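You operate a simulated robot arm through the tools that you are given. There is no shell and no other tool. Be economical: measure what you need, move in short steps, check, and stop when the job is done.

You are at the controls of a simulated robot arm. One attempt, no reset.

## Task
Gauge the reel 4 sheet and set the load knob by the chart.
Fine: on the thickness gauge; foot up and head parked before the sheet comes out; put the sheet back.
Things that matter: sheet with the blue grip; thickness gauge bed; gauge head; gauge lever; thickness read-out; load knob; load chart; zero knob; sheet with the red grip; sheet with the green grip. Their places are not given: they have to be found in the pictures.

The check looks at the end state, three seconds after you hand in, the way a careful person would. Anything else that was tipped, shoved, dropped, spilled or broken makes it a failure.

## Robot
A 6-joint arm with a two-finger parallel gripper, fixed in place. Base frame: the origin is at the foot of the arm, x ahead of it, y to its left, z up; the work surface is at about z = 0.87. Readings come in m, degrees, newtons and seconds.
With the tool pointing down near the work surface it reaches from about 0.24 to 0.64 m from the base axis. Its first joint turns from -66.0 to 66.0 degrees. Payload 2.7 kg.
Tool frame: the origin (TCP) lies between the finger pads and is the grasp point; the fingertips stand 0.023 m ahead of it; z points along the fingers, y is the line along which they close. The gripper opens to 0.094 m. The fingers are 0.038 m wide and 0.01 m thick; the gripper's body (0.054 by 0.096 m) begins 0.039 m behind the TCP.
Orientation is that of the tool frame in the base frame, as a unit quaternion [w, x, y, z]. With the fingers straight down and closing along the base's y, the tool's x points along the base's -x, its y along +y and its z along -z.

## Interface
- The arm moves only by the tool send_rows. Its argument "series" is a list of rows, each a list of 3 entries, a list of its own where there are three numbers: the shift along the tool's x, y, z in m, then the turn, a rotation vector about the tool's x, y, z in degrees, then the gripper command, from -1 (shut) to 1 (fully open), values between in proportion. In form: [[[dx, dy, dz], [ax, ay, az], claw], ...]. A call has 1 to 12 rows; each row shifts and turns the commanded pose from where the row before left it, along the tool's axes as they then stand. Rows are played at 5 a second. More than 0.05 m and 8.6 degrees between two rows, or a gripper value outside its range, and nothing of the call is played. A pose out of reach is approached as far as the arm can. The call stops where the force on the tool passes 40 N (or 10 N more than at its start, if that is more) or the arm is blocked; 0.2 s more then pass. Each finger travels about 0.045 m/s and halts on what it meets, pressing with about 29 N; the grip force reading is that of the motor and also rises with nothing between the fingers. The clock runs only during rows and for 0.2 s after the last one: add rows that do not move to give the fingers time. The reply holds the time, the measured pose of the TCP, the force on the tool along the base axes, the opening and the grip force, in the units named above and with some noise.
- Cameras (640 x 400 px; columns grow to the right, rows downward): "scene" is fixed at [0.0561, -0.4161, 1.4095]; the picture's right is [0.91, -0.40, 0.00], its down [-0.20, -0.46, -0.87] and it looks along [0.35, 0.79, -0.50] (base axes); focal length 367 px, centre (320, 200). "wrist" rides on the gripper at [-0.039, 0, -0.044] in the tool frame; the picture's right is [0.00, -1.00, 0.00], its down [0.97, 0.00, -0.24] and it looks along [0.24, 0.00, 0.97] (tool axes); focal length 218 px, centre (320, 200).
- camera(camera): a new picture of that camera. The clock stands still meanwhile.
- point_at(camera, pixels): for up to 12 pixels [column, row] of the newest picture of that camera ("zoom" is the newest enlarged one), the place [x, y, z] in the base frame of the surface seen there, good to about 0.002 m. The clock stands still meanwhile.
- zoom(camera, box): a new picture of the part [left, top, right, bottom] of that camera's present view, enlarged. The clock stands still meanwhile.
- sign_off(): hands the job in; it is judged then, once.

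Work in short steps. Measure before you move; look again where a grasp or a placing could have gone wrong, and mend it. You have 80 turns and 46 pictures in all, those below and enlarged ones among them. Open the gripper and draw the arm clear of the work before you hand the job in, unless the task says otherwise; then end with one line.

The tools are called as a command line: name --argument value ..., lists and objects as JSON in quotes. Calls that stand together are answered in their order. send_rows: Moves the arm, as the interface text tells. Its arguments: {"type":"object","properties":{"series":{"type":"array","items":{"type":"array"}}},"required":["series"]} The other tools are called the same way: camera (camera) takes a picture; point_at (camera, pixels) gives the place of the surface under pixels of a picture; zoom (camera, box) takes an enlarged picture of a part of a camera's view; sign_off () hands the job in.

At the start:

```text
clock: 0.0
tcp_pos: [0.3685, 0.0398, 1.2257]
ee_rot: [0.001, -0.001, 1.0, 0.001]
contact_force: [-0.5, 0.2, -0.3]
finger_gap: 0.0941
finger_force: 0.0
```

scene: 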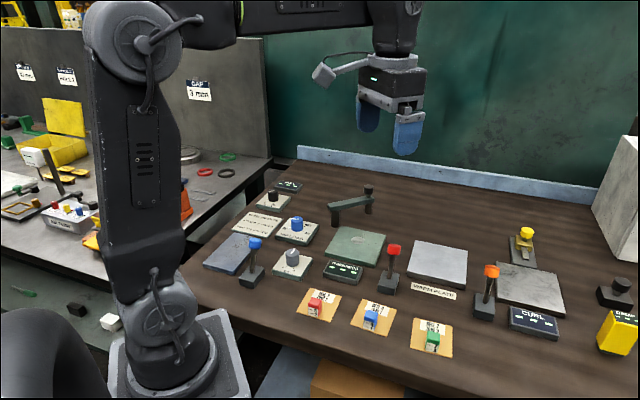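
wrist: 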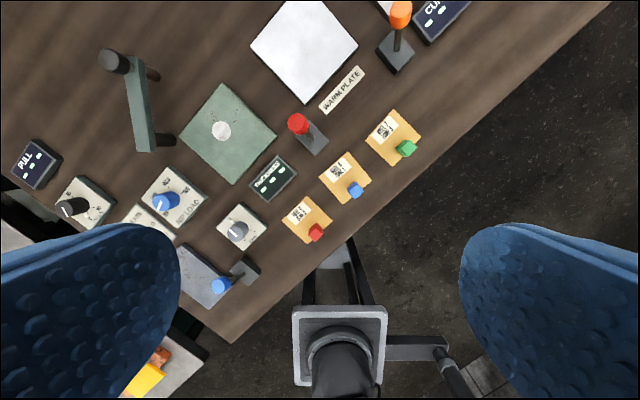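

The pictures show the three sheets, the gauge and several knobs; I zoom in to read the labels.

zoom --camera "scene" --box '[290, 270, 470, 370]'

zoom --camera "scene" --box '[200, 170, 340, 290]'

zoom --camera "scene" --box '[310, 170, 480, 300]'

```text
3.56 times, centred on (380, 320) of scene
```

zoom: 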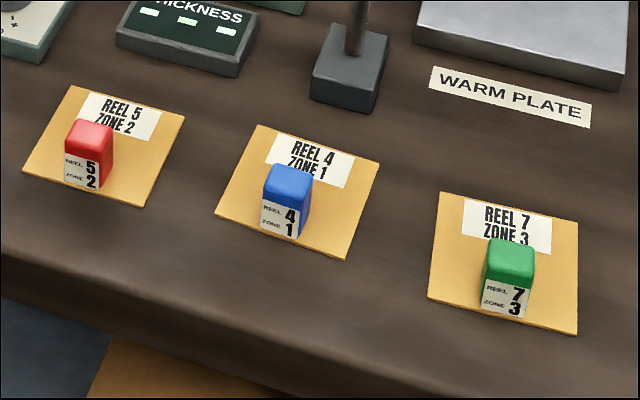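

```text
3.33 times, centred on (270, 230) of scene
```

zoom: 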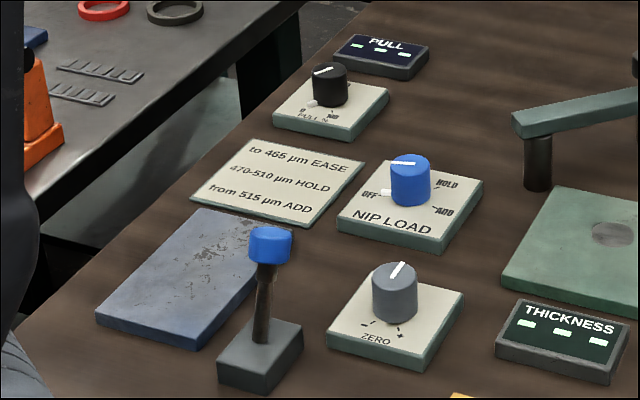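

```text
3.08 times, centred on (395, 235) of scene
```

zoom: 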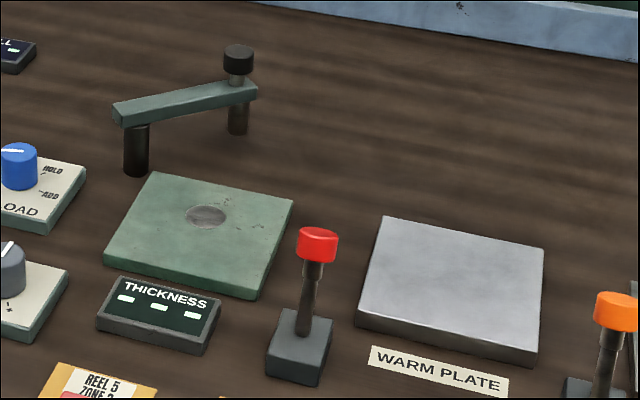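

Labels are clear: reel 4 is the blue grip. Now I measure the key places from the scene view: grips, bed, head arm, levers and knobs.

point_at --camera "scene" --pixels '[[371, 316], [371, 327], [368, 190], [367, 205], [336, 203], [335, 222], [366, 243], [394, 250], [388, 287], [297, 222], [292, 257], [255, 243]]'

point_at --camera "wrist" --pixels '[[221, 130], [115, 62], [152, 75], [143, 147], [168, 141], [356, 190], [345, 176], [228, 84], [276, 135], [232, 184], [179, 133], [315, 140]]'

zoom --camera "wrist" --box '[90, 30, 290, 190]'

```text
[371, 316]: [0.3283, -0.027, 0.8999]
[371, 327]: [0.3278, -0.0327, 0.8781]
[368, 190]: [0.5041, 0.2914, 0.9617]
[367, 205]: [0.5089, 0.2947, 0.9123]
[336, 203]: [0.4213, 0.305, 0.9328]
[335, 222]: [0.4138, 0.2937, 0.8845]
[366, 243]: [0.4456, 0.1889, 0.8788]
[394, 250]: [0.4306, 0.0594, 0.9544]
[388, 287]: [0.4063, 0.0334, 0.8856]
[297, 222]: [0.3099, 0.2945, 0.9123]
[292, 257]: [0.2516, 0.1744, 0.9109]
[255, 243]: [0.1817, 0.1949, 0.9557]
```

```text
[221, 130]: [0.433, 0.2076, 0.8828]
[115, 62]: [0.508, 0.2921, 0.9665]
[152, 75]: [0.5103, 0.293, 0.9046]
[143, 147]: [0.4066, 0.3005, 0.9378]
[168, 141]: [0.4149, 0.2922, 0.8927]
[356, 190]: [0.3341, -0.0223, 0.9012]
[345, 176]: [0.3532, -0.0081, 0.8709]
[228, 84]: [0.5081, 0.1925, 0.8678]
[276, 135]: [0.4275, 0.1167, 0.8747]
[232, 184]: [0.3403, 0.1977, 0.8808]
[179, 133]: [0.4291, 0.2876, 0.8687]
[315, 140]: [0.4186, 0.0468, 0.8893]
```

```text
2.50 times, centred on (190, 110) of wrist
```

zoom: 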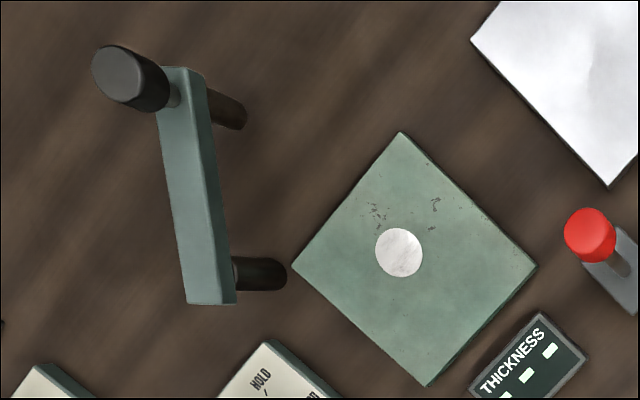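

The pivot post looks to be at (0.415, 0.293) and the foot/knob end at (0.509, 0.292); the spot on the bed is at (0.433, 0.208). I go lower for a closer look at the lever and sheets.

send_rows --series '[[[0, 0, 0.05], [0, 0, 0], 1], [[0.02, -0.02, 0.05], [0, 0, 0], 1], [[0.02, -0.02, 0.03], [0, 0, 0], 1], [[0, 0, 0], [0, 0, 0], 1]]'

camera --camera "wrist"

zoom --camera "scene" --box '[360, 230, 440, 300]'

```text
refused: row 2 steps farther than a row can; nothing moved
```

```text
39 pictures are left
```

wrist: 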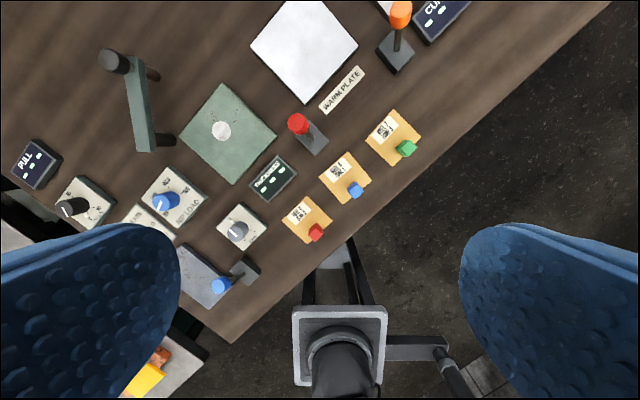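

```text
5.71 times, centred on (400, 265) of scene
```

zoom: 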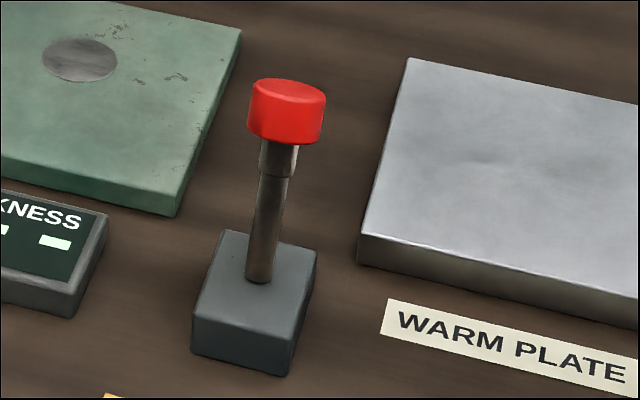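

The row was too long for the limit; the lever leans away (toward the back of the bench). I split the move into smaller steps.

send_rows --series '[[[0.02, -0.01, 0.04], [0, 0, 0], 1], [[0.02, -0.01, 0.04], [0, 0, 0], 1], [[0.0, -0.01, 0.04], [0, 0, 0], 1], [[0, 0, 0.03], [0, 0, 0], 1], [[0, 0, 0], [0, 0, 0], 1]]'

camera --camera "wrist"

```text
clock: 1.2
tcp_pos: [0.3281, 0.0095, 1.0734]
ee_rot: [0.0, 0.0, 1.0, 0.001]
contact_force: [-0.7, -0.1, -0.1]
finger_gap: 0.0939
finger_force: 0.1
```

```text
37 pictures are left
```

wrist: 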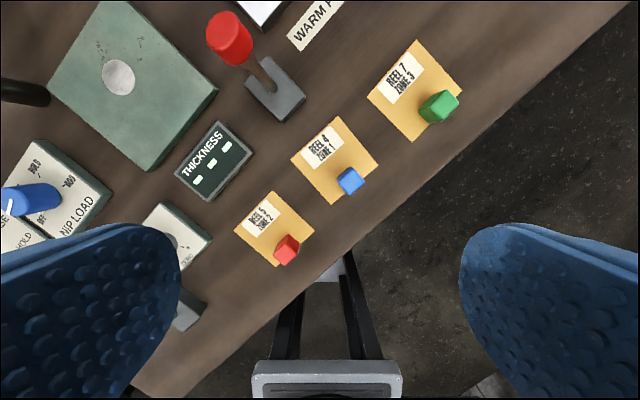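

The reel 4 sheet is at about (335,160) px with its grip at (350,180). I zoom there and measure.

zoom --camera "wrist" --box '[270, 100, 400, 220]'

point_at --camera "wrist" --pixels '[[339, 118], [378, 166], [332, 203], [292, 156], [350, 175], [232, 40], [262, 88], [270, 58], [303, 98], [283, 120], [247, 82], [118, 78]]'

```text
3.33 times, centred on (335, 160) of wrist
```

zoom: 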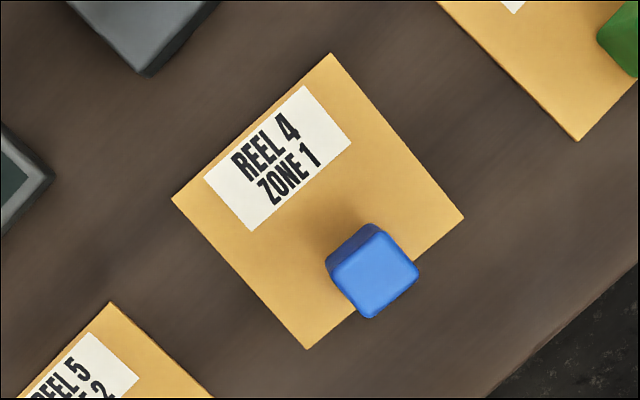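

```text
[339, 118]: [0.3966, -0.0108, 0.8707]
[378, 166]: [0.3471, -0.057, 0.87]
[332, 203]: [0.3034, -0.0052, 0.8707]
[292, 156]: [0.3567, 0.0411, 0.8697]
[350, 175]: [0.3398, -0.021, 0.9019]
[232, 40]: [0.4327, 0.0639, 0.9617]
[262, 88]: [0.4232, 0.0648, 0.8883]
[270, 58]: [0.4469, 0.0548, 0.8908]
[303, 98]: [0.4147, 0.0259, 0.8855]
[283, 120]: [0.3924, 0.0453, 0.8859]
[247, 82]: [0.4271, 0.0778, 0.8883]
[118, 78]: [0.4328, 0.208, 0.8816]
```

The bench axes are turned about -49° and the grip sits at the front edge of the sheet. Before gauging I'll check the zero on the empty bed, so I move up and over to look at the head knob.

send_rows --series '[[[-0.01, 0.04, -0.02], [0, 0, 0], 1], [[-0.02, 0.045, 0], [0, 0, 0], 1], [[-0.02, 0.045, 0], [0, 0, 0], 1], [[-0.02, 0.045, 0], [0, 0, 0], 1], [[-0.02, 0.045, 0], [0, 0, 0], 1], [[-0.02, 0.03, 0], [0, 0, 0], 1], [[0, 0, 0], [0, 0, 0], 1]]'

camera --camera "wrist"

```text
clock: 2.8
tcp_pos: [0.4373, 0.2588, 1.0951]
ee_rot: [0.001, 0.0, 1.0, 0.0]
contact_force: [-0.6, -0.3, -1.0]
finger_gap: 0.0938
finger_force: 0.1
```

```text
35 pictures are left
```

wrist: 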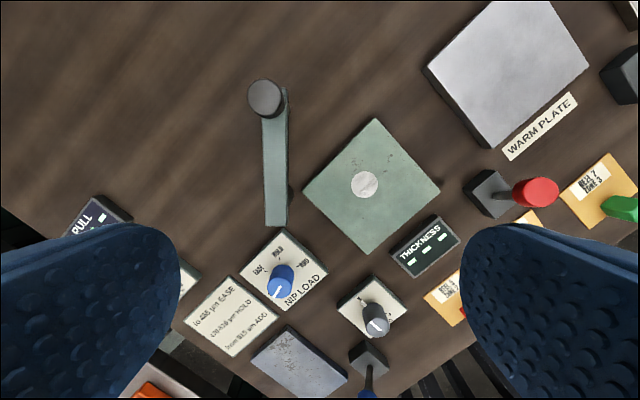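

Now a clean view; I measure the head knob's edges at (266,97), the spot at (364,184) and the knob positions, and zoom in on the chart and knobs.

point_at --camera "wrist" --pixels '[[265, 96], [250, 96], [281, 96], [276, 210], [277, 150], [364, 184], [280, 278], [373, 322], [330, 210], [373, 120], [439, 190], [305, 188]]'

zoom --camera "wrist" --box '[180, 220, 420, 370]'

```text
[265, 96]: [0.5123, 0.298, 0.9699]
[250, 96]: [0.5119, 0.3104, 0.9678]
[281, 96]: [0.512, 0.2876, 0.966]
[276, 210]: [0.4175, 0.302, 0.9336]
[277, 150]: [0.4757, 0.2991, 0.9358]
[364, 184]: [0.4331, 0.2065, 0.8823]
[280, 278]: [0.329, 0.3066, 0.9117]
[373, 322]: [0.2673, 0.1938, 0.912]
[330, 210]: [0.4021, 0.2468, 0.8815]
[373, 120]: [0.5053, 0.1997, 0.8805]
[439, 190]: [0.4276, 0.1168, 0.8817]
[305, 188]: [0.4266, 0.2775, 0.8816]
```

```text
2.67 times, centred on (300, 295) of wrist
```

zoom: 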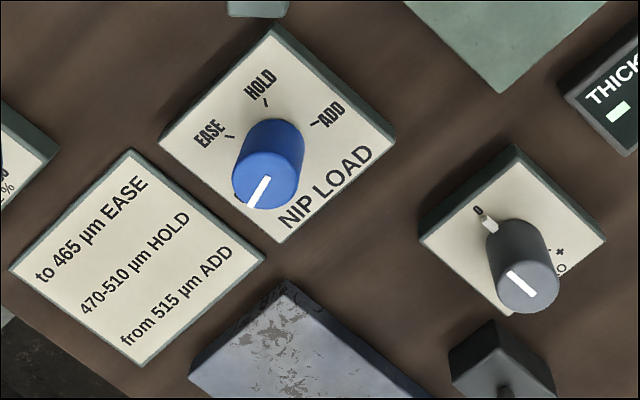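

Head knob centre ≈ (0.510, 0.298), top 0.969; pivot ≈ (0.416, 0.299), so the arc ends over the spot (0.433, 0.2065). I turn the tool so the fingers close along the bench depth, used for all grasps.

send_rows --series '[[[0, 0, 0], [0, 0, 8.2], 1], [[0, 0, 0], [0, 0, 8.2], 1], [[0, 0, 0], [0, 0, 8.2], 1], [[0, 0, 0], [0, 0, 8.2], 1], [[0, 0, 0], [0, 0, 8.2], 0.2], [[0, 0, 0], [0, 0, 8], 0], [[-0.008, 0.04, 0.01], [0, 0, 0], 0], [[-0.009, 0.04, 0.02], [0, 0, 0], 0], [[0, 0, 0], [0, 0, 0], 0]]'

```text
clock: 4.8
tcp_pos: [0.5099, 0.3002, 1.066]
ee_rot: [0.0, 0.415, 0.91, 0.001]
contact_force: [0.5, 0.4, 0.6]
finger_gap: 0.047
finger_force: 0.2
```

Pose is right over the knob with a 47 mm gap. I descend to z≈0.968 and look before closing.

send_rows --series '[[[0, 0, 0.04], [0, 0, 0], 0], [[0, 0, 0.03], [0, 0, 0], 0], [[0, 0, 0.028], [0, 0, 0], 0], [[0, 0, 0], [0, 0, 0], 0]]'

camera --camera "wrist"

```text
clock: 5.8
tcp_pos: [0.5105, 0.2995, 0.9661]
ee_rot: [0.0, 0.413, 0.911, 0.002]
contact_force: [-0.7, -0.1, -0.7]
finger_gap: 0.0469
finger_force: 0.0
```

```text
33 pictures are left
```

wrist: 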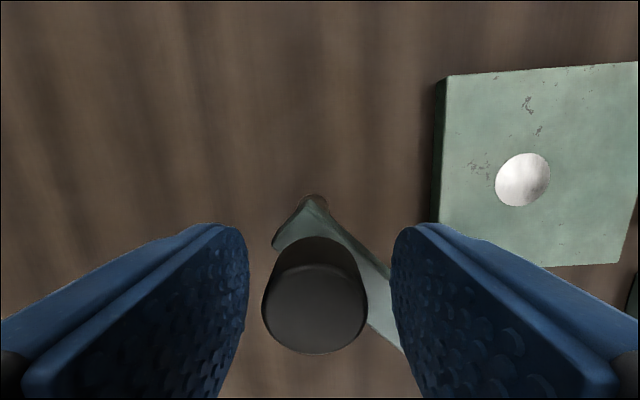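

The knob is centred between the fingers. I close on it and try the first 16° of the arc.

send_rows --series '[[[0, 0, 0], [0, 0, 0], -0.7], [[0, 0, 0], [0, 0, 0], -0.7], [[0, 0, 0], [0, 0, 0], -0.7], [[-0.0093, -0.0093, 0], [0, 0, 0], -0.7], [[-0.0079, -0.0105, 0], [0, 0, 0], -0.7], [[0, 0, 0], [0, 0, 0], -0.7]]'

```text
clock: 7.2
tcp_pos: [0.5059, 0.2736, 0.9675]
ee_rot: [0.0, 0.414, 0.91, 0.0]
contact_force: [6.3, 1.8, -3.9]
finger_gap: 0.0258
finger_force: 44.9
```

The head follows with small force (knob 26 mm). I continue the arc to about -80°.

send_rows --series '[[[-0.0064, -0.0115, 0], [0, 0, 0], -0.7], [[-0.0047, -0.0122, 0], [0, 0, 0], -0.7], [[-0.0029, -0.0128, 0], [0, 0, 0], -0.7], [[-0.0011, -0.0131, 0], [0, 0, 0], -0.7], [[0.0007, -0.0131, 0], [0, 0, 0], -0.7], [[0.0025, -0.0129, 0], [0, 0, 0], -0.7], [[0.0043, -0.0124, 0], [0, 0, 0], -0.7], [[0.006, -0.0117, 0], [0, 0, 0], -0.7], [[0, 0, 0], [0, 0, 0], -0.7]]'

zoom --camera "scene" --box '[290, 170, 450, 290]'

```text
clock: 9.2
tcp_pos: [0.4351, 0.2072, 0.9695]
ee_rot: [0.003, 0.414, 0.91, 0.004]
contact_force: [25.4, 6.6, -5.6]
finger_gap: 0.0256
finger_force: 45.0
```

```text
3.33 times, centred on (370, 230) of scene
```

zoom: 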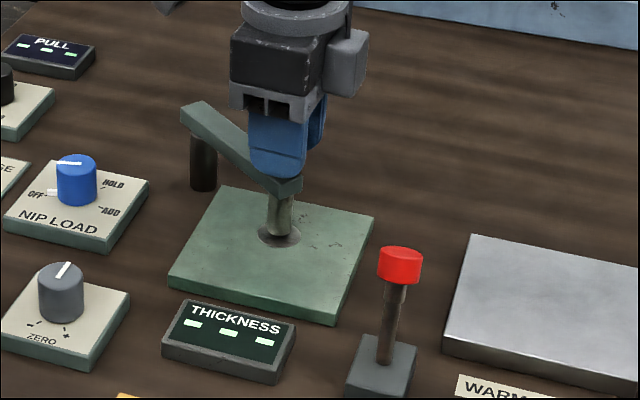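

The foot is over the spot and it seems to be against the end stop (25 N). I release and rise, then look again.

send_rows --series '[[[0, 0, 0], [0, 0, 0], 0], [[0, 0, 0], [0, 0, 0], 0], [[0, 0, 0], [0, 0, 0], 0], [[0, 0, -0.04], [0, 0, 0], 0], [[0, 0, -0.05], [0, 0, 0], 0], [[-0.04, -0.02, 0], [0, 0, 0], 0], [[-0.04, -0.02, 0], [0, 0, 0], 0], [[0, 0, 0], [0, 0, 0], 0]]'

camera --camera "wrist"

```text
clock: 11.0
tcp_pos: [0.4549, 0.1194, 1.0574]
ee_rot: [0.001, 0.414, 0.91, 0.001]
contact_force: [-0.1, 0.6, -0.1]
finger_gap: 0.0471
finger_force: 0.1
```

```text
31 pictures are left
```

wrist: 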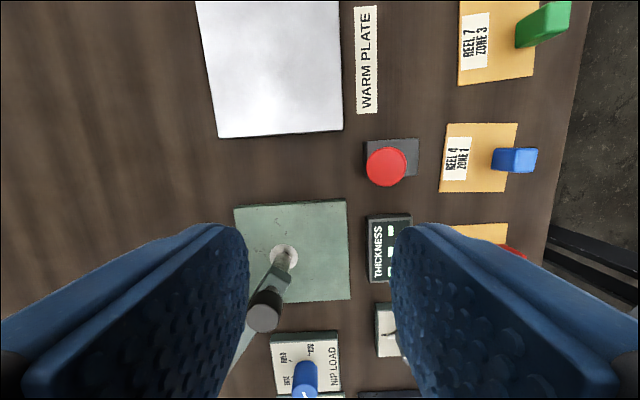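

The red lever knob is at (386,166) px. I measure it, plus the head knob and blue grip.

point_at --camera "wrist" --pixels '[[386, 166], [368, 166], [404, 166], [386, 150], [386, 184], [264, 310], [508, 159], [520, 159], [412, 145], [446, 190], [518, 125], [448, 125]]'

```text
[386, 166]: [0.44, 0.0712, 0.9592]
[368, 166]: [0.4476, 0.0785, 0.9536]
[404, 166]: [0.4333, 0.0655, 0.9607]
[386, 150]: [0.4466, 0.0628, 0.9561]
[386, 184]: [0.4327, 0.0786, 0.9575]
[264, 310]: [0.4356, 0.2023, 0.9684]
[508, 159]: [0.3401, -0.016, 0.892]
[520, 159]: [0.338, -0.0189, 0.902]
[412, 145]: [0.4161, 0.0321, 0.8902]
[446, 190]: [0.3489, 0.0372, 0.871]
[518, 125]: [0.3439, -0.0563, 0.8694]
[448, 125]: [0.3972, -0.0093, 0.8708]
```

Lever knob centre (0.440, 0.071), top 0.960, leaning toward the back. I straddle it with open fingers.

send_rows --series '[[[-0.0132, -0.0214, 0], [0, 0, 0], 0], [[-0.0132, -0.0214, 0], [0, 0, 0], 0], [[0, 0, 0.04], [0, 0, 0], 0], [[0, 0, 0.035], [0, 0, 0], 0], [[0, 0, 0.025], [0, 0, 0], 0], [[0, 0, 0], [0, 0, 0], 0]]'

camera --camera "wrist"

```text
clock: 12.4
tcp_pos: [0.4402, 0.0716, 0.958]
ee_rot: [0.0, 0.414, 0.91, 0.001]
contact_force: [-0.3, 0.1, 0.3]
finger_gap: 0.047
finger_force: 0.1
```

```text
30 pictures are left
```

wrist: 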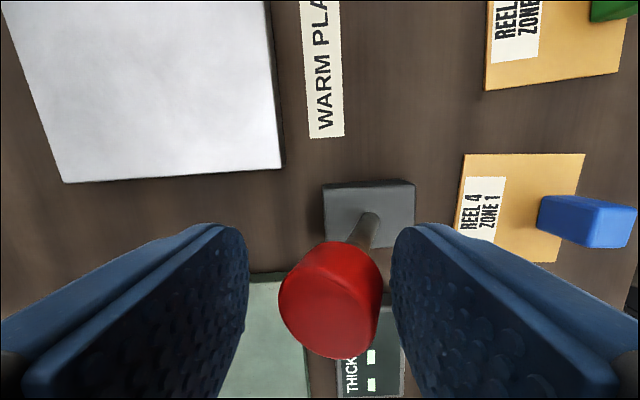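

The knob is nicely straddled with the stem leaning back. I push toward the front (tool -y) about 40 mm and look at gauge and reading.

send_rows --series '[[[0, -0.01, 0], [0, 0, 0], 0], [[0, -0.01, 0], [0, 0, 0], 0], [[0, -0.01, 0], [0, 0, 0], 0], [[0, -0.01, 0], [0, 0, 0], 0], [[0, 0, 0], [0, 0, 0], 0]]'

zoom --camera "scene" --box '[310, 170, 440, 300]'

```text
clock: 13.6
tcp_pos: [0.4101, 0.0447, 0.9589]
ee_rot: [0.0, 0.414, 0.91, 0.001]
contact_force: [-0.2, 0.4, 0.3]
finger_gap: 0.0469
finger_force: 0.1
```

```text
3.08 times, centred on (375, 235) of scene
```

zoom: 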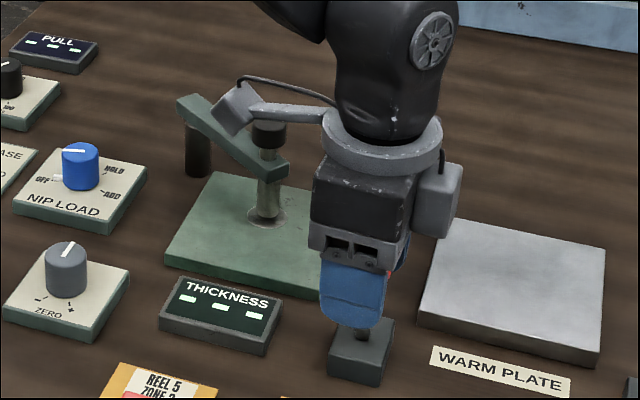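

The lever is about upright and the display still shows dashes; I keep pushing another 30 mm.

send_rows --series '[[[0, -0.01, 0], [0, 0, 0], 0], [[0, -0.01, 0], [0, 0, 0], 0], [[0, -0.01, 0], [0, 0, 0], 0], [[0, 0, 0], [0, 0, 0], 0], [[0, 0, 0], [0, 0, 0], 0]]'

zoom --camera "scene" --box '[310, 170, 440, 300]'

```text
clock: 14.8
tcp_pos: [0.3895, 0.0274, 0.959]
ee_rot: [0.004, 0.414, 0.91, 0.002]
contact_force: [16.4, 21.1, 0.1]
finger_gap: 0.0585
finger_force: 13.3
```

```text
3.08 times, centred on (375, 235) of scene
```

zoom: 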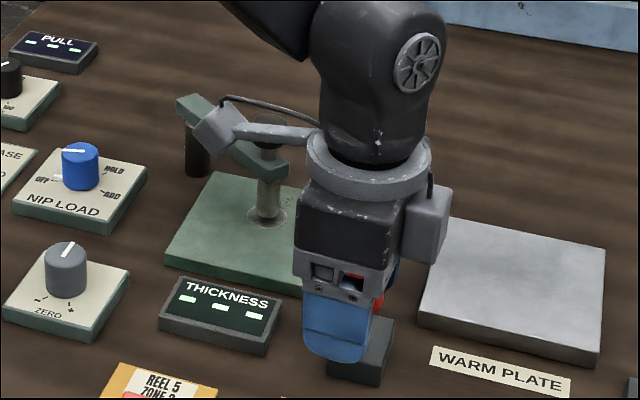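

The finger now meets a stop (27 N), yet dashes remain. I back off slightly and rise to see where the lever and foot stand.

send_rows --series '[[[0, 0.008, 0], [0, 0, 0], 0], [[0, 0.008, 0], [0, 0, 0], 0], [[0, 0, -0.04], [0, 0, 0], 0], [[-0.03, -0.01, -0.03], [0, 0, 0], 0], [[-0.04, -0.02, 0], [0, 0, 0], 0], [[-0.04, -0.02, 0], [0, 0, 0], 0], [[0, 0, 0], [0, 0, 0], 0]]'

zoom --camera "scene" --box '[310, 170, 440, 300]'

```text
clock: 16.4
tcp_pos: [0.435, -0.0789, 1.028]
ee_rot: [0.001, 0.414, 0.91, 0.001]
contact_force: [0.5, 0.0, -0.8]
finger_gap: 0.0468
finger_force: 0.1
```

```text
3.08 times, centred on (375, 235) of scene
```

zoom: 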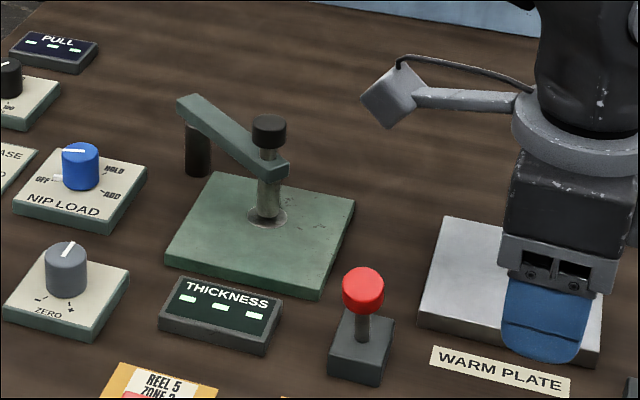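

The lever now leans to the front. I zoom on the foot to see whether it touches the bed.

zoom --camera "scene" --box '[335, 185, 405, 255]'

camera --camera "scene"

```text
5.71 times, centred on (370, 220) of scene
```

zoom: 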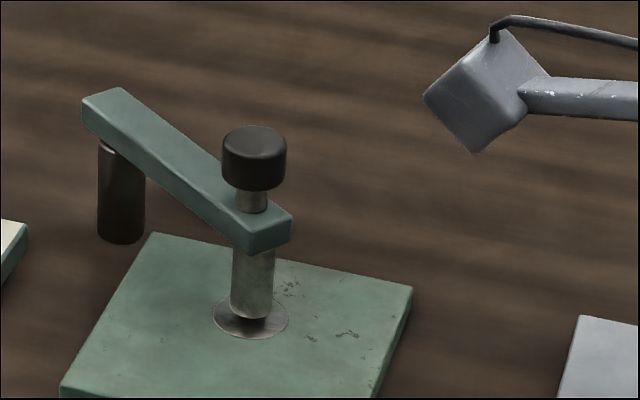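

```text
25 pictures are left
```

scene: 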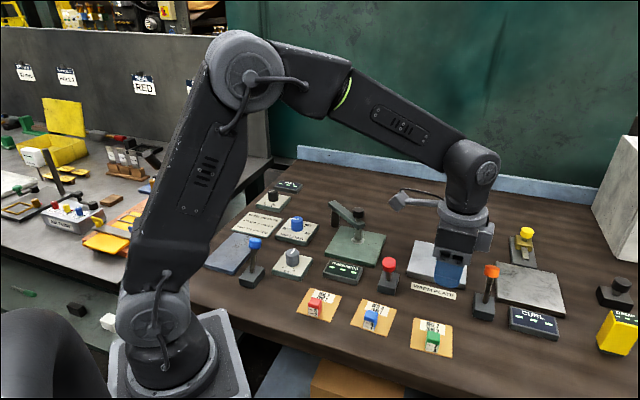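

The foot still hovers above the spot, so either the lever isn't fully over or it isn't the gauge's lever. I measure the lever knob, head knob, and the other lever.

point_at --camera "scene" --pixels '[[389, 261], [389, 268], [386, 281], [358, 208], [358, 214], [358, 238], [358, 244], [255, 238], [252, 272], [492, 268], [525, 231], [363, 215]]'

zoom --camera "scene" --box '[470, 210, 640, 360]'

```text
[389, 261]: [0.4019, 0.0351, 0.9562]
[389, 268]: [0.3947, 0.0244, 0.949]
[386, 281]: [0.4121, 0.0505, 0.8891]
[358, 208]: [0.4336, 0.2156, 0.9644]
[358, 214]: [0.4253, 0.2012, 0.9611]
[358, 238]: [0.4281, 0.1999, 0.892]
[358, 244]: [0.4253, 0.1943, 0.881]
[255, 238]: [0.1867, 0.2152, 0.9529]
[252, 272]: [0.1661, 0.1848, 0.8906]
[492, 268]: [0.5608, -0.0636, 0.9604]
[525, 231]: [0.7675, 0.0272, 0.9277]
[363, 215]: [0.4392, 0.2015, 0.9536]
```

```text
2.67 times, centred on (555, 285) of scene
```

zoom: 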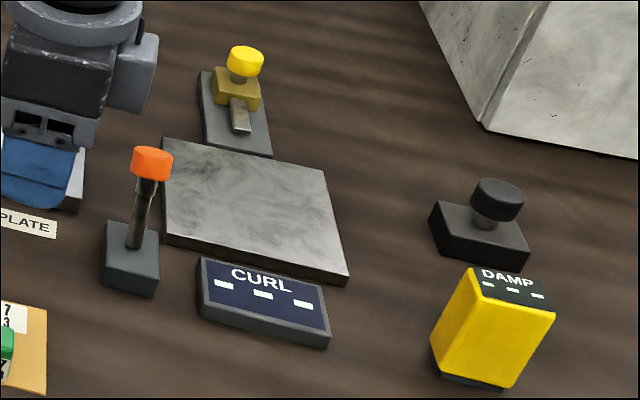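

The red lever has swung symmetrically (0.440,0.071)→(0.402,0.035) to a hard stop, yet the foot still seems 4–8 mm up. I move for a close wrist view of the foot versus the spot and the readout.

send_rows --series '[[[0.03, 0.02, 0], [0, 0, 0], 0], [[0.045, 0.015, -0.01], [0, 0, 0], 0], [[0.045, 0.015, 0], [0, 0, 0], 0], [[0.02, 0.015, 0], [0, 0, 0], 0], [[0, 0, 0], [0, 0, 0], 0]]'

zoom --camera "wrist" --box '[220, 130, 460, 330]'

```text
clock: 17.6
tcp_pos: [0.3901, 0.0692, 1.0382]
ee_rot: [0.0, 0.415, 0.91, 0.001]
contact_force: [-0.2, 0.6, -0.2]
finger_gap: 0.0471
finger_force: 0.0
```

```text
2.00 times, centred on (340, 230) of wrist
```

zoom: 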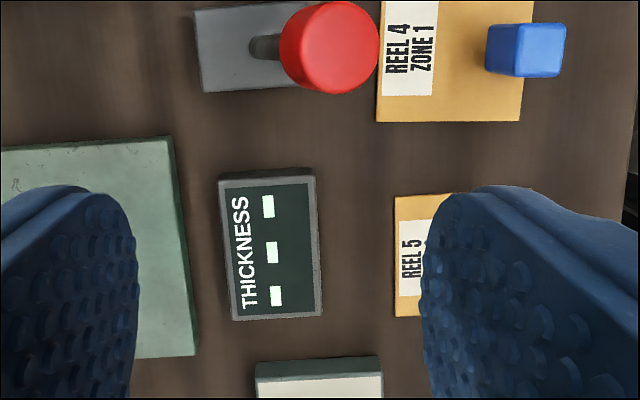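

Dashes still. I shift back by ~7 cm so the gauge head comes between the fingers in the view.

send_rows --series '[[[-0.01, 0.037, 0], [0, 0, 0], 0], [[-0.02, 0.04, 0], [0, 0, 0], 0], [[0, 0.01, 0], [0, 0, 0], 0], [[0, 0, 0], [0, 0, 0], 0]]'

zoom --camera "wrist" --box '[200, 180, 440, 330]'

```text
clock: 18.6
tcp_pos: [0.4751, 0.1044, 1.0392]
ee_rot: [0.0, 0.415, 0.91, 0.0]
contact_force: [0.1, -0.3, 0.6]
finger_gap: 0.0471
finger_force: 0.2
```

```text
2.67 times, centred on (320, 255) of wrist
```

zoom: 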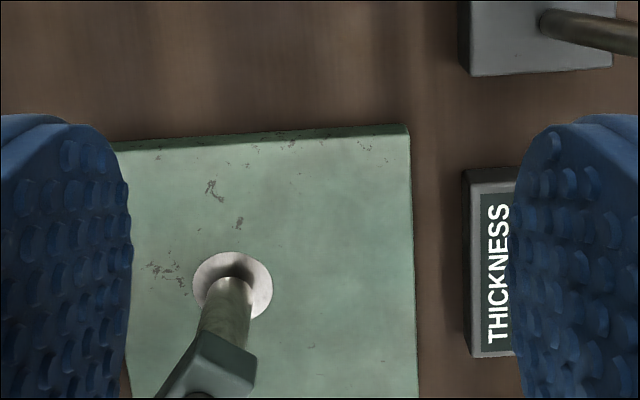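

The foot is centred but hovering (shadow around it). To be sure the lever truly is at its stop, I nudge it from behind with closed, stiffer fingers.

send_rows --series '[[[-0.002, -0.035, 0], [0, 0, 0], -1], [[-0.002, -0.035, 0], [0, 0, 0], -1], [[0, 0, 0.03], [0, 0, 0], -1], [[0, 0, 0.03], [0, 0, 0], -1], [[0, 0, 0.022], [0, 0, 0], -1], [[0, -0.008, 0], [0, 0, 0], -1], [[0, -0.004, 0], [0, 0, 0], -1], [[0, -0.004, 0], [0, 0, 0], -1], [[0, -0.004, 0], [0, 0, 0], -1], [[0, 0, 0], [0, 0, 0], -1]]'

camera --camera "scene"

```text
clock: 20.3
tcp_pos: [0.4217, 0.0499, 0.9579]
ee_rot: [0.009, 0.413, 0.911, 0.009]
contact_force: [9.7, 8.1, -4.6]
finger_gap: 0.0
finger_force: 29.5
stopped in row 8: the force on the tool passed its limit (the readings are from after the stop); the commanded pose is now the measured one
```

```text
21 pictures are left
```

scene: 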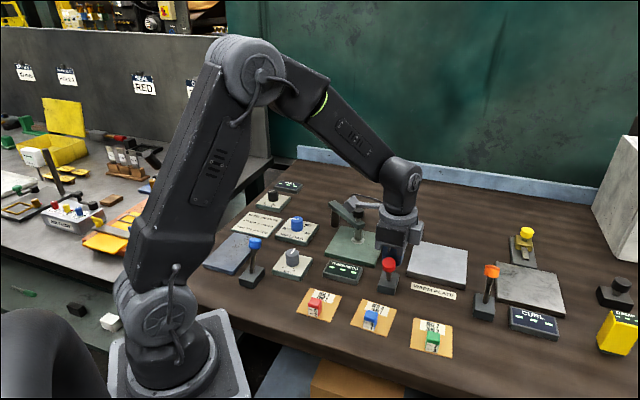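

Hard stop confirmed, so the red lever does not drive the foot. I return it to its original back position by pushing from the front with closed fingers.

send_rows --series '[[[0, 0.006, 0], [0, 0, 0], -1], [[0, 0, -0.045], [0, 0, 0], -1], [[0, -0.032, 0], [0, 0, 0], -1], [[0, -0.034, 0], [0, 0, 0], -1], [[0, 0, 0.045], [0, 0, 0], -1], [[0, 0.02, 0], [0, 0, 0], -1], [[0, 0.02, 0], [0, 0, 0], -1], [[0, 0.01, 0], [0, 0, 0], -1], [[0, 0.007, 0], [0, 0, 0], -1], [[0, 0.005, 0], [0, 0, 0], -1], [[0, 0, 0], [0, 0, 0], -1]]'

```text
clock: 21.8
tcp_pos: [0.3936, 0.0257, 0.9599]
ee_rot: [0.007, 0.413, 0.911, 0.007]
contact_force: [-8.9, 2.4, 12.9]
finger_gap: 0.0001
finger_force: 29.2
stopped in row 7: the force on the tool passed its limit (the readings are from after the stop); the commanded pose is now the measured one
```

It stopped early; I look at how the fingers meet the knob.

zoom --camera "scene" --box '[330, 200, 450, 310]'

zoom --camera "wrist" --box '[200, 150, 440, 350]'

```text
3.64 times, centred on (390, 255) of scene
```

zoom: 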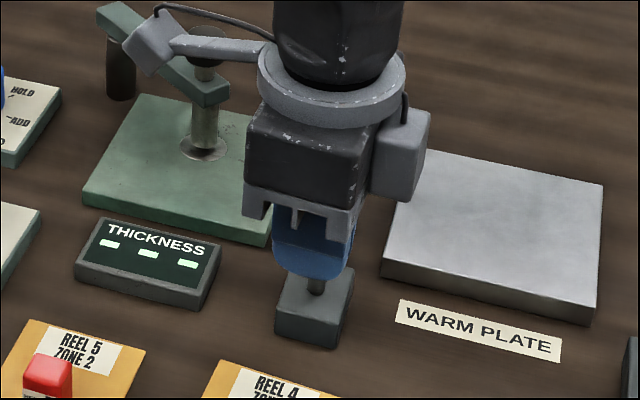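

```text
2.00 times, centred on (320, 250) of wrist
```

zoom: 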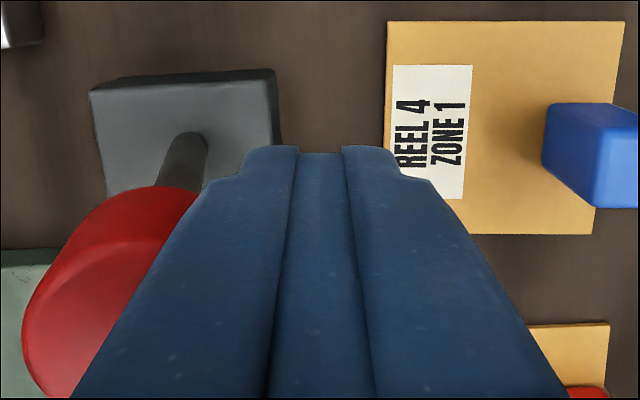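

The fingers press the knob from the front properly; the lever is just damped. I push on more slowly.

send_rows --series '[[[0, 0.005, 0], [0, 0, 0], -1], [[0, 0.005, 0], [0, 0, 0], -1], [[0, 0.005, 0], [0, 0, 0], -1], [[0, 0.005, 0], [0, 0, 0], -1], [[0, 0.005, 0], [0, 0, 0], -1], [[0, 0.005, 0], [0, 0, 0], -1], [[0, 0.005, 0], [0, 0, 0], -1], [[0, 0.005, 0], [0, 0, 0], -1], [[0, 0, 0], [0, 0, 0], -1]]'

```text
clock: 22.3
tcp_pos: [0.3992, 0.0312, 0.9617]
ee_rot: [0.009, 0.413, 0.911, 0.008]
contact_force: [-6.6, 2.6, 11.8]
finger_gap: 0.0
finger_force: 28.9
stopped in row 2: the force on the tool passed its limit (the readings are from after the stop); the commanded pose is now the measured one
```

High resistance; the lever may already be back. I back off, rise and measure it.

send_rows --series '[[[0, -0.01, 0], [0, 0, 0], -1], [[0, 0, -0.04], [0, 0, 0], -1], [[0, -0.01, -0.04], [0, 0, 0], 0], [[0.04, 0.0, 0], [0, 0, 0], 0], [[0.04, 0.0, 0], [0, 0, 0], 0], [[0, 0, 0], [0, 0, 0], 0]]'

camera --camera "wrist"

```text
clock: 23.7
tcp_pos: [0.3304, 0.075, 1.0409]
ee_rot: [0.008, 0.413, 0.911, 0.008]
contact_force: [0.4, -0.3, -0.5]
finger_gap: 0.0468
finger_force: 0.2
```

```text
18 pictures are left
```

wrist: 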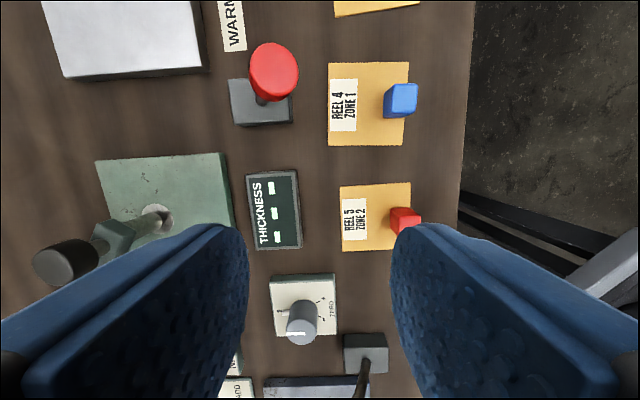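

point_at --camera "wrist" --pixels '[[273, 68], [250, 72], [296, 72], [262, 103], [292, 97], [232, 82], [234, 124], [365, 350], [367, 330], [296, 322]]'

```text
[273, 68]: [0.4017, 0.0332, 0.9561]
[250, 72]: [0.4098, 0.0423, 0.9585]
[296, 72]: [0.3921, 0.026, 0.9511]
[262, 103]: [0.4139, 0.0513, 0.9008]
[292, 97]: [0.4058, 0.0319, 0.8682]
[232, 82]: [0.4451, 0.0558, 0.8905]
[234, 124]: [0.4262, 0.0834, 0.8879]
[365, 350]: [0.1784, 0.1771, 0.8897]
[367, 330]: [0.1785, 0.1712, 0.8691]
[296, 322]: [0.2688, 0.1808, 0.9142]
```

The knob has sprung back to the front (0.402,0.034): a two-position, sprung lever. I straddle it with the fingers, as worked before, and push it back gently.

send_rows --series '[[[-0.039, 0.0136, 0], [0, 0, 0], 0], [[-0.039, 0.0136, 0], [0, 0, 0], 0], [[0, 0, 0.03], [0, 0, 0], 0], [[0, 0, 0.03], [0, 0, 0], 0], [[0, 0, 0.023], [0, 0, 0], 0], [[0, 0, 0], [0, 0, 0], 0]]'

send_rows --series '[[[0, 0.01, 0], [0, 0, 0], 0], [[0, 0.005, 0], [0, 0, 0], 0], [[0, 0.005, 0], [0, 0, 0], 0], [[0, 0.005, 0], [0, 0, 0], 0], [[0, 0.005, 0], [0, 0, 0], 0], [[0, 0.005, 0], [0, 0, 0], 0], [[0, 0, 0], [0, 0, 0], 0]]'

camera --camera "wrist"

```text
clock: 25.1
tcp_pos: [0.403, 0.036, 0.9587]
ee_rot: [0.008, 0.412, 0.911, 0.009]
contact_force: [-0.6, 0.5, 0.6]
finger_gap: 0.047
finger_force: 0.0
```

```text
clock: 26.7
tcp_pos: [0.4304, 0.0591, 0.9589]
ee_rot: [0.008, 0.411, 0.911, 0.007]
contact_force: [-0.9, 0.4, 0.0]
finger_gap: 0.0472
finger_force: 0.6
```

```text
17 pictures are left
```

wrist: 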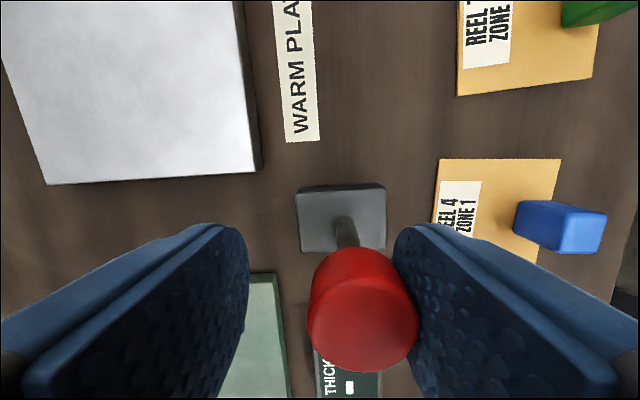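

The knob follows with almost no force now. I continue pushing to the back stop, gently.

send_rows --series '[[[0, 0.006, 0], [0, 0, 0], 0], [[0, 0.006, 0], [0, 0, 0], 0], [[0, 0.006, 0], [0, 0, 0], 0], [[0, 0.006, 0], [0, 0, 0], 0], [[0, 0.006, 0], [0, 0, 0], 0], [[0, 0.004, 0], [0, 0, 0], 0], [[0, 0, 0], [0, 0, 0], 0]]'

camera --camera "wrist"

camera --camera "scene"

```text
clock: 28.3
tcp_pos: [0.452, 0.0794, 0.9598]
ee_rot: [0.004, 0.412, 0.911, 0.004]
contact_force: [-22.6, -27.9, 6.2]
finger_gap: 0.0629
finger_force: 18.0
```

```text
16 pictures are left
```

wrist: 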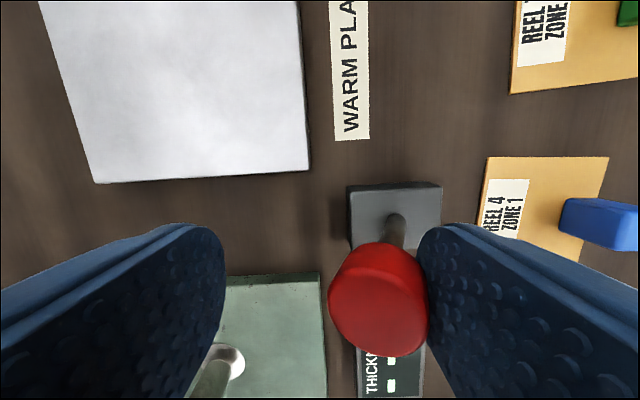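

```text
15 pictures are left
```

scene: 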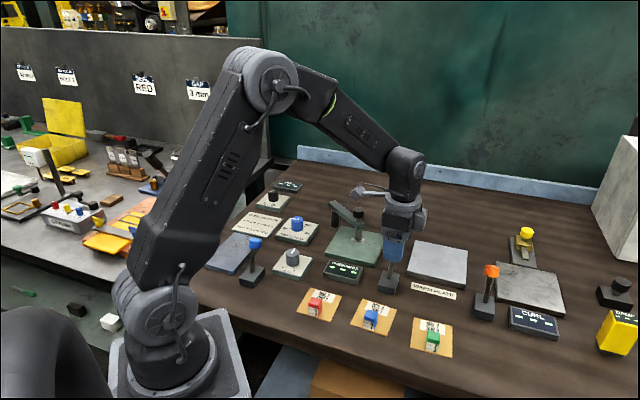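

The red lever is back at its original place against the stop. Next candidate is the blue lever at about (255,250) px; I release, rise and travel there.

send_rows --series '[[[0, -0.012, 0], [0, 0, 0], 0], [[0, 0, -0.045], [0, 0, 0], 0], [[0, 0, -0.045], [0, 0, 0], 0], [[0.036, -0.015, 0], [0, 0, 0], 0], [[0.036, -0.015, 0], [0, 0, 0], 0], [[0.036, -0.015, 0], [0, 0, 0], 0], [[0.036, -0.015, 0], [0, 0, 0], 0], [[0.036, -0.015, 0], [0, 0, 0], 0], [[0.036, -0.015, 0], [0, 0, 0], 0], [[0, 0, 0], [0, 0, 0], 0]]'

camera --camera "wrist"

```text
clock: 30.5
tcp_pos: [0.233, 0.1769, 1.0454]
ee_rot: [0.009, 0.412, 0.911, 0.009]
contact_force: [-0.5, 0.4, 0.0]
finger_gap: 0.0467
finger_force: 0.2
```

```text
14 pictures are left
```

wrist: 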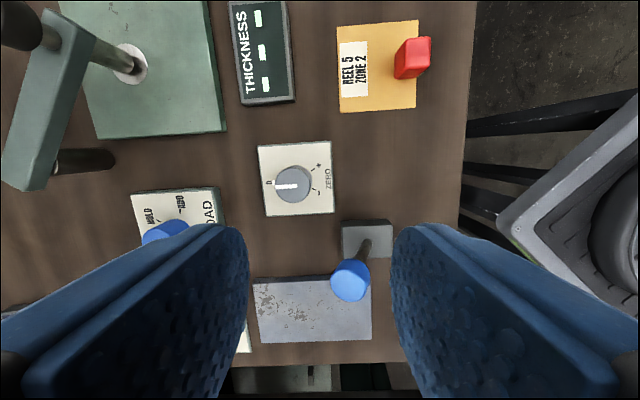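

The blue lever knob is at (350,280) px, also leaning back. I measure it.

point_at --camera "wrist" --pixels '[[350, 283], [334, 280], [367, 285], [366, 248], [343, 222], [391, 222], [293, 187], [165, 232]]'

```text
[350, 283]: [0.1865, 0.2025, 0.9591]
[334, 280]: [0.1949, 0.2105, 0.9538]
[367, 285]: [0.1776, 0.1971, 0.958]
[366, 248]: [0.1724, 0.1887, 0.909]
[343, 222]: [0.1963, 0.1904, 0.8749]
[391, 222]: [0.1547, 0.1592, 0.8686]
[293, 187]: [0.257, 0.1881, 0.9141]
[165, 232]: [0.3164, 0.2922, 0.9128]
```

Blue's forward position would be out of the arm's reach, so it is unlikely to be the gauge lever. Perhaps the head is just short of its working stop, so I go back to the head knob (also correcting a ~1.4° tilt), and check it for a stop.

send_rows --series '[[[0, 0, 0], [1.36, 0.5, 0.2], 0], [[-0.0218, 0.0343, 0], [0, 0, 0], 0], [[-0.0218, 0.0343, 0], [0, 0, 0], 0], [[-0.0218, 0.0343, 0], [0, 0, 0], 0], [[-0.0218, 0.0343, 0], [0, 0, 0], 0], [[-0.0218, 0.0343, 0], [0, 0, 0], 0], [[0, 0, 0], [0, 0, 0], 0]]'

```text
clock: 32.1
tcp_pos: [0.436, 0.2083, 1.0452]
ee_rot: [0.0, 0.414, 0.91, -0.001]
contact_force: [0.2, -0.3, 0.1]
finger_gap: 0.0468
finger_force: 0.1
```

I'm above the head knob; I descend, grip it, and nudge it 5 mm along the arc.

send_rows --series '[[[0, 0, 0.04], [0, 0, 0], 0], [[0, 0, 0.037], [0, 0, 0], 0], [[0, 0, 0], [0, 0, 0], 0], [[0, 0, 0], [0, 0, 0], -0.7], [[0, 0, 0], [0, 0, 0], -0.7], [[0, 0, 0], [0, 0, 0], -0.7], [[0, 0, 0], [0, 0, 0], -0.7]]'

send_rows --series '[[[0.0015, -0.0026, 0], [0, 0, 0], -0.7], [[0.0015, -0.0026, 0], [0, 0, 0], -0.7], [[0, 0, 0], [0, 0, 0], -0.7]]'

```text
clock: 33.7
tcp_pos: [0.4342, 0.2075, 0.9682]
ee_rot: [-0.001, 0.414, 0.91, -0.002]
contact_force: [0.2, -0.1, -4.1]
finger_gap: 0.026
finger_force: 45.0
```

```text
clock: 34.3
tcp_pos: [0.4349, 0.2081, 0.9676]
ee_rot: [0.004, 0.414, 0.91, 0.005]
contact_force: [11.3, 3.4, -8.9]
finger_gap: 0.0257
finger_force: 44.7
stopped in row 2: the force on the tool passed its limit (the readings are from after the stop); the commanded pose is now the measured one
```

The head is definitely at its stop. I release, level the tool, and travel to the orange lever (492,270 px) to examine it as the next candidate.

send_rows --series '[[[0, 0, 0], [0, 0, 0], 0], [[0, 0, 0], [0, 0, 0], 0], [[0, 0, 0], [0, 0, 0], 0], [[0, 0, -0.045], [0.7, 0.2, 0], 0], [[0, 0, -0.045], [0, 0, 0], 0], [[-0.041, -0.012, 0], [0, 0, 0], 0], [[-0.041, -0.012, 0], [0, 0, 0], 0], [[-0.041, -0.012, 0], [0, 0, 0], 0], [[-0.041, -0.012, 0], [0, 0, 0], 0], [[-0.041, -0.012, 0], [0, 0, 0], 0], [[-0.041, -0.012, 0], [0, 0, 0], 0], [[0, 0, 0], [0, 0, 0], 0]]'

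camera --camera "wrist"

```text
clock: 36.9
tcp_pos: [0.5415, -0.0256, 1.0595]
ee_rot: [-0.001, 0.414, 0.91, -0.002]
contact_force: [0.0, -0.3, -0.7]
finger_gap: 0.0471
finger_force: 0.0
```

```text
13 pictures are left
```

wrist: 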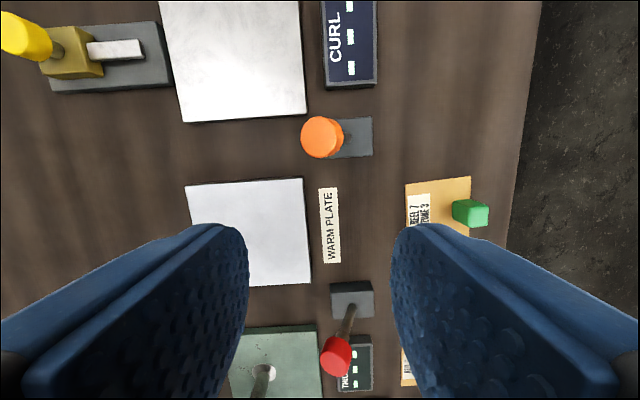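

Orange knob at (321,137) px; I measure it and the red one.

point_at --camera "wrist" --pixels '[[321, 137], [303, 137], [340, 137], [372, 118], [372, 155], [337, 355], [324, 352], [350, 357], [262, 370]]'

```text
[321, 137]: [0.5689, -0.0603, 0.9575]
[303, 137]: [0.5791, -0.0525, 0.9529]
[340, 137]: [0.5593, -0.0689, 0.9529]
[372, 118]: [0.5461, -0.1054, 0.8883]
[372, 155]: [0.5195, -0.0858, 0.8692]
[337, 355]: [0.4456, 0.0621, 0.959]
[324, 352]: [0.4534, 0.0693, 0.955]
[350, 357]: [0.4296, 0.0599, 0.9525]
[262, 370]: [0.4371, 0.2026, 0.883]
```

Orange knob centre (0.569,-0.061), leaning back too. I straddle it and push it gently to the front, then check the foot and display.

send_rows --series '[[[-0.0225, -0.0013, 0], [0, 0, 0], 0], [[-0.0225, -0.0013, 0], [0, 0, 0], 0], [[0, 0, 0.04], [0, 0, 0], 0], [[0, 0, 0.035], [0, 0, 0], 0], [[0, 0, 0.026], [0, 0, 0], 0], [[0, 0, 0], [0, 0, 0], 0]]'

send_rows --series '[[[0, -0.01, 0], [0, 0, 0], 0], [[0, -0.008, 0], [0, 0, 0], 0], [[0, -0.008, 0], [0, 0, 0], 0], [[0, -0.008, 0], [0, 0, 0], 0], [[0, -0.008, 0], [0, 0, 0], 0], [[0, -0.008, 0], [0, 0, 0], 0], [[0, -0.008, 0], [0, 0, 0], 0], [[0, -0.006, 0], [0, 0, 0], 0], [[0, 0, 0], [0, 0, 0], 0], [[0, 0, 0], [0, 0, 0], 0]]'

zoom --camera "scene" --box '[310, 190, 410, 290]'

```text
clock: 38.3
tcp_pos: [0.568, -0.0612, 0.9572]
ee_rot: [0.0, 0.414, 0.91, -0.001]
contact_force: [0.0, 1.0, -0.5]
finger_gap: 0.0468
finger_force: 0.1
```

```text
clock: 40.5
tcp_pos: [0.5205, -0.1018, 0.9577]
ee_rot: [0.0, 0.413, 0.911, 0.0]
contact_force: [17.7, 14.8, -3.0]
finger_gap: 0.057
finger_force: 11.3
```

```text
4.00 times, centred on (360, 240) of scene
```

zoom: 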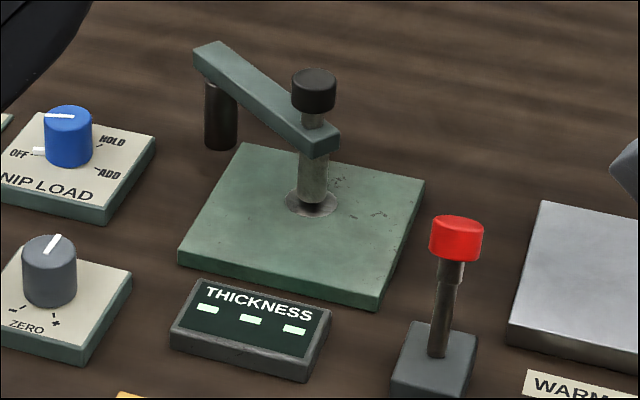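

No effect from orange either. I push it back to its original position gently.

send_rows --series '[[[0, 0.01, 0], [0, 0, 0], 0], [[0, 0.01, 0], [0, 0, 0], 0], [[0, 0.008, 0], [0, 0, 0], 0], [[0, 0.008, 0], [0, 0, 0], 0], [[0, 0.006, 0], [0, 0, 0], 0], [[0, 0.006, 0], [0, 0, 0], 0], [[0, 0.006, 0], [0, 0, 0], 0], [[0, 0.004, 0], [0, 0, 0], 0], [[0, 0, 0], [0, 0, 0], 0]]'

```text
clock: 42.5
tcp_pos: [0.5619, -0.0658, 0.9582]
ee_rot: [-0.001, 0.413, 0.911, -0.002]
contact_force: [-0.1, 0.1, -1.2]
finger_gap: 0.0471
finger_force: 0.1
```

No contact force; I push 1 cm further to make sure it is seated at the back.

send_rows --series '[[[0, 0.006, 0], [0, 0, 0], 0], [[0, 0.006, 0], [0, 0, 0], 0], [[0, 0.004, 0], [0, 0, 0], 0], [[0, 0, 0], [0, 0, 0], 0]]'

```text
clock: 43.5
tcp_pos: [0.5748, -0.0552, 0.957]
ee_rot: [-0.001, 0.415, 0.91, -0.001]
contact_force: [-0.7, -1.6, 0.0]
finger_gap: 0.0481
finger_force: 1.0
```

The orange knob now just touches its back stop, as at first. I rise and travel to behind the blue lever with the fingers closed.

send_rows --series '[[[0, 0.003, 0], [0, 0, 0], 0], [[0, -0.01, 0], [0, 0, 0], 0], [[0, 0, -0.045], [0, 0, 0], 0], [[0, 0, -0.045], [0, 0, 0], 0], [[0.045, -0.01, 0], [0, 0, 0], 0], [[0.045, -0.01, 0], [0, 0, 0], -0.3], [[0.045, -0.01, 0], [0, 0, 0], -1], [[0.045, -0.01, 0], [0, 0, 0], -1], [[0.045, -0.01, 0], [0, 0, 0], -1], [[0.045, -0.01, 0], [0, 0, 0], -1], [[0.045, -0.01, 0], [0, 0, 0], -1], [[0.045, -0.01, 0], [0, 0, 0], -1]]'

send_rows --series '[[[0.045, -0.002, 0], [0, 0, 0], -1], [[0.045, -0.002, 0], [0, 0, 0], -1], [[0, 0, 0], [0, 0, 0], -1]]'

camera --camera "scene"

```text
clock: 46.1
tcp_pos: [0.2732, 0.1577, 1.0484]
ee_rot: [0.0, 0.415, 0.91, 0.0]
contact_force: [0.5, 0.5, -0.2]
finger_gap: 0.0004
finger_force: 29.0
```

```text
clock: 46.9
tcp_pos: [0.2114, 0.2251, 1.0486]
ee_rot: [-0.001, 0.415, 0.91, 0.0]
contact_force: [0.6, -0.8, -0.1]
finger_gap: 0.0
finger_force: 28.9
```

```text
11 pictures are left
```

scene: 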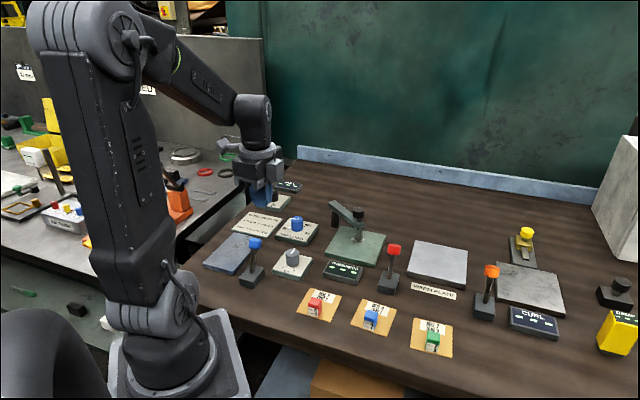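

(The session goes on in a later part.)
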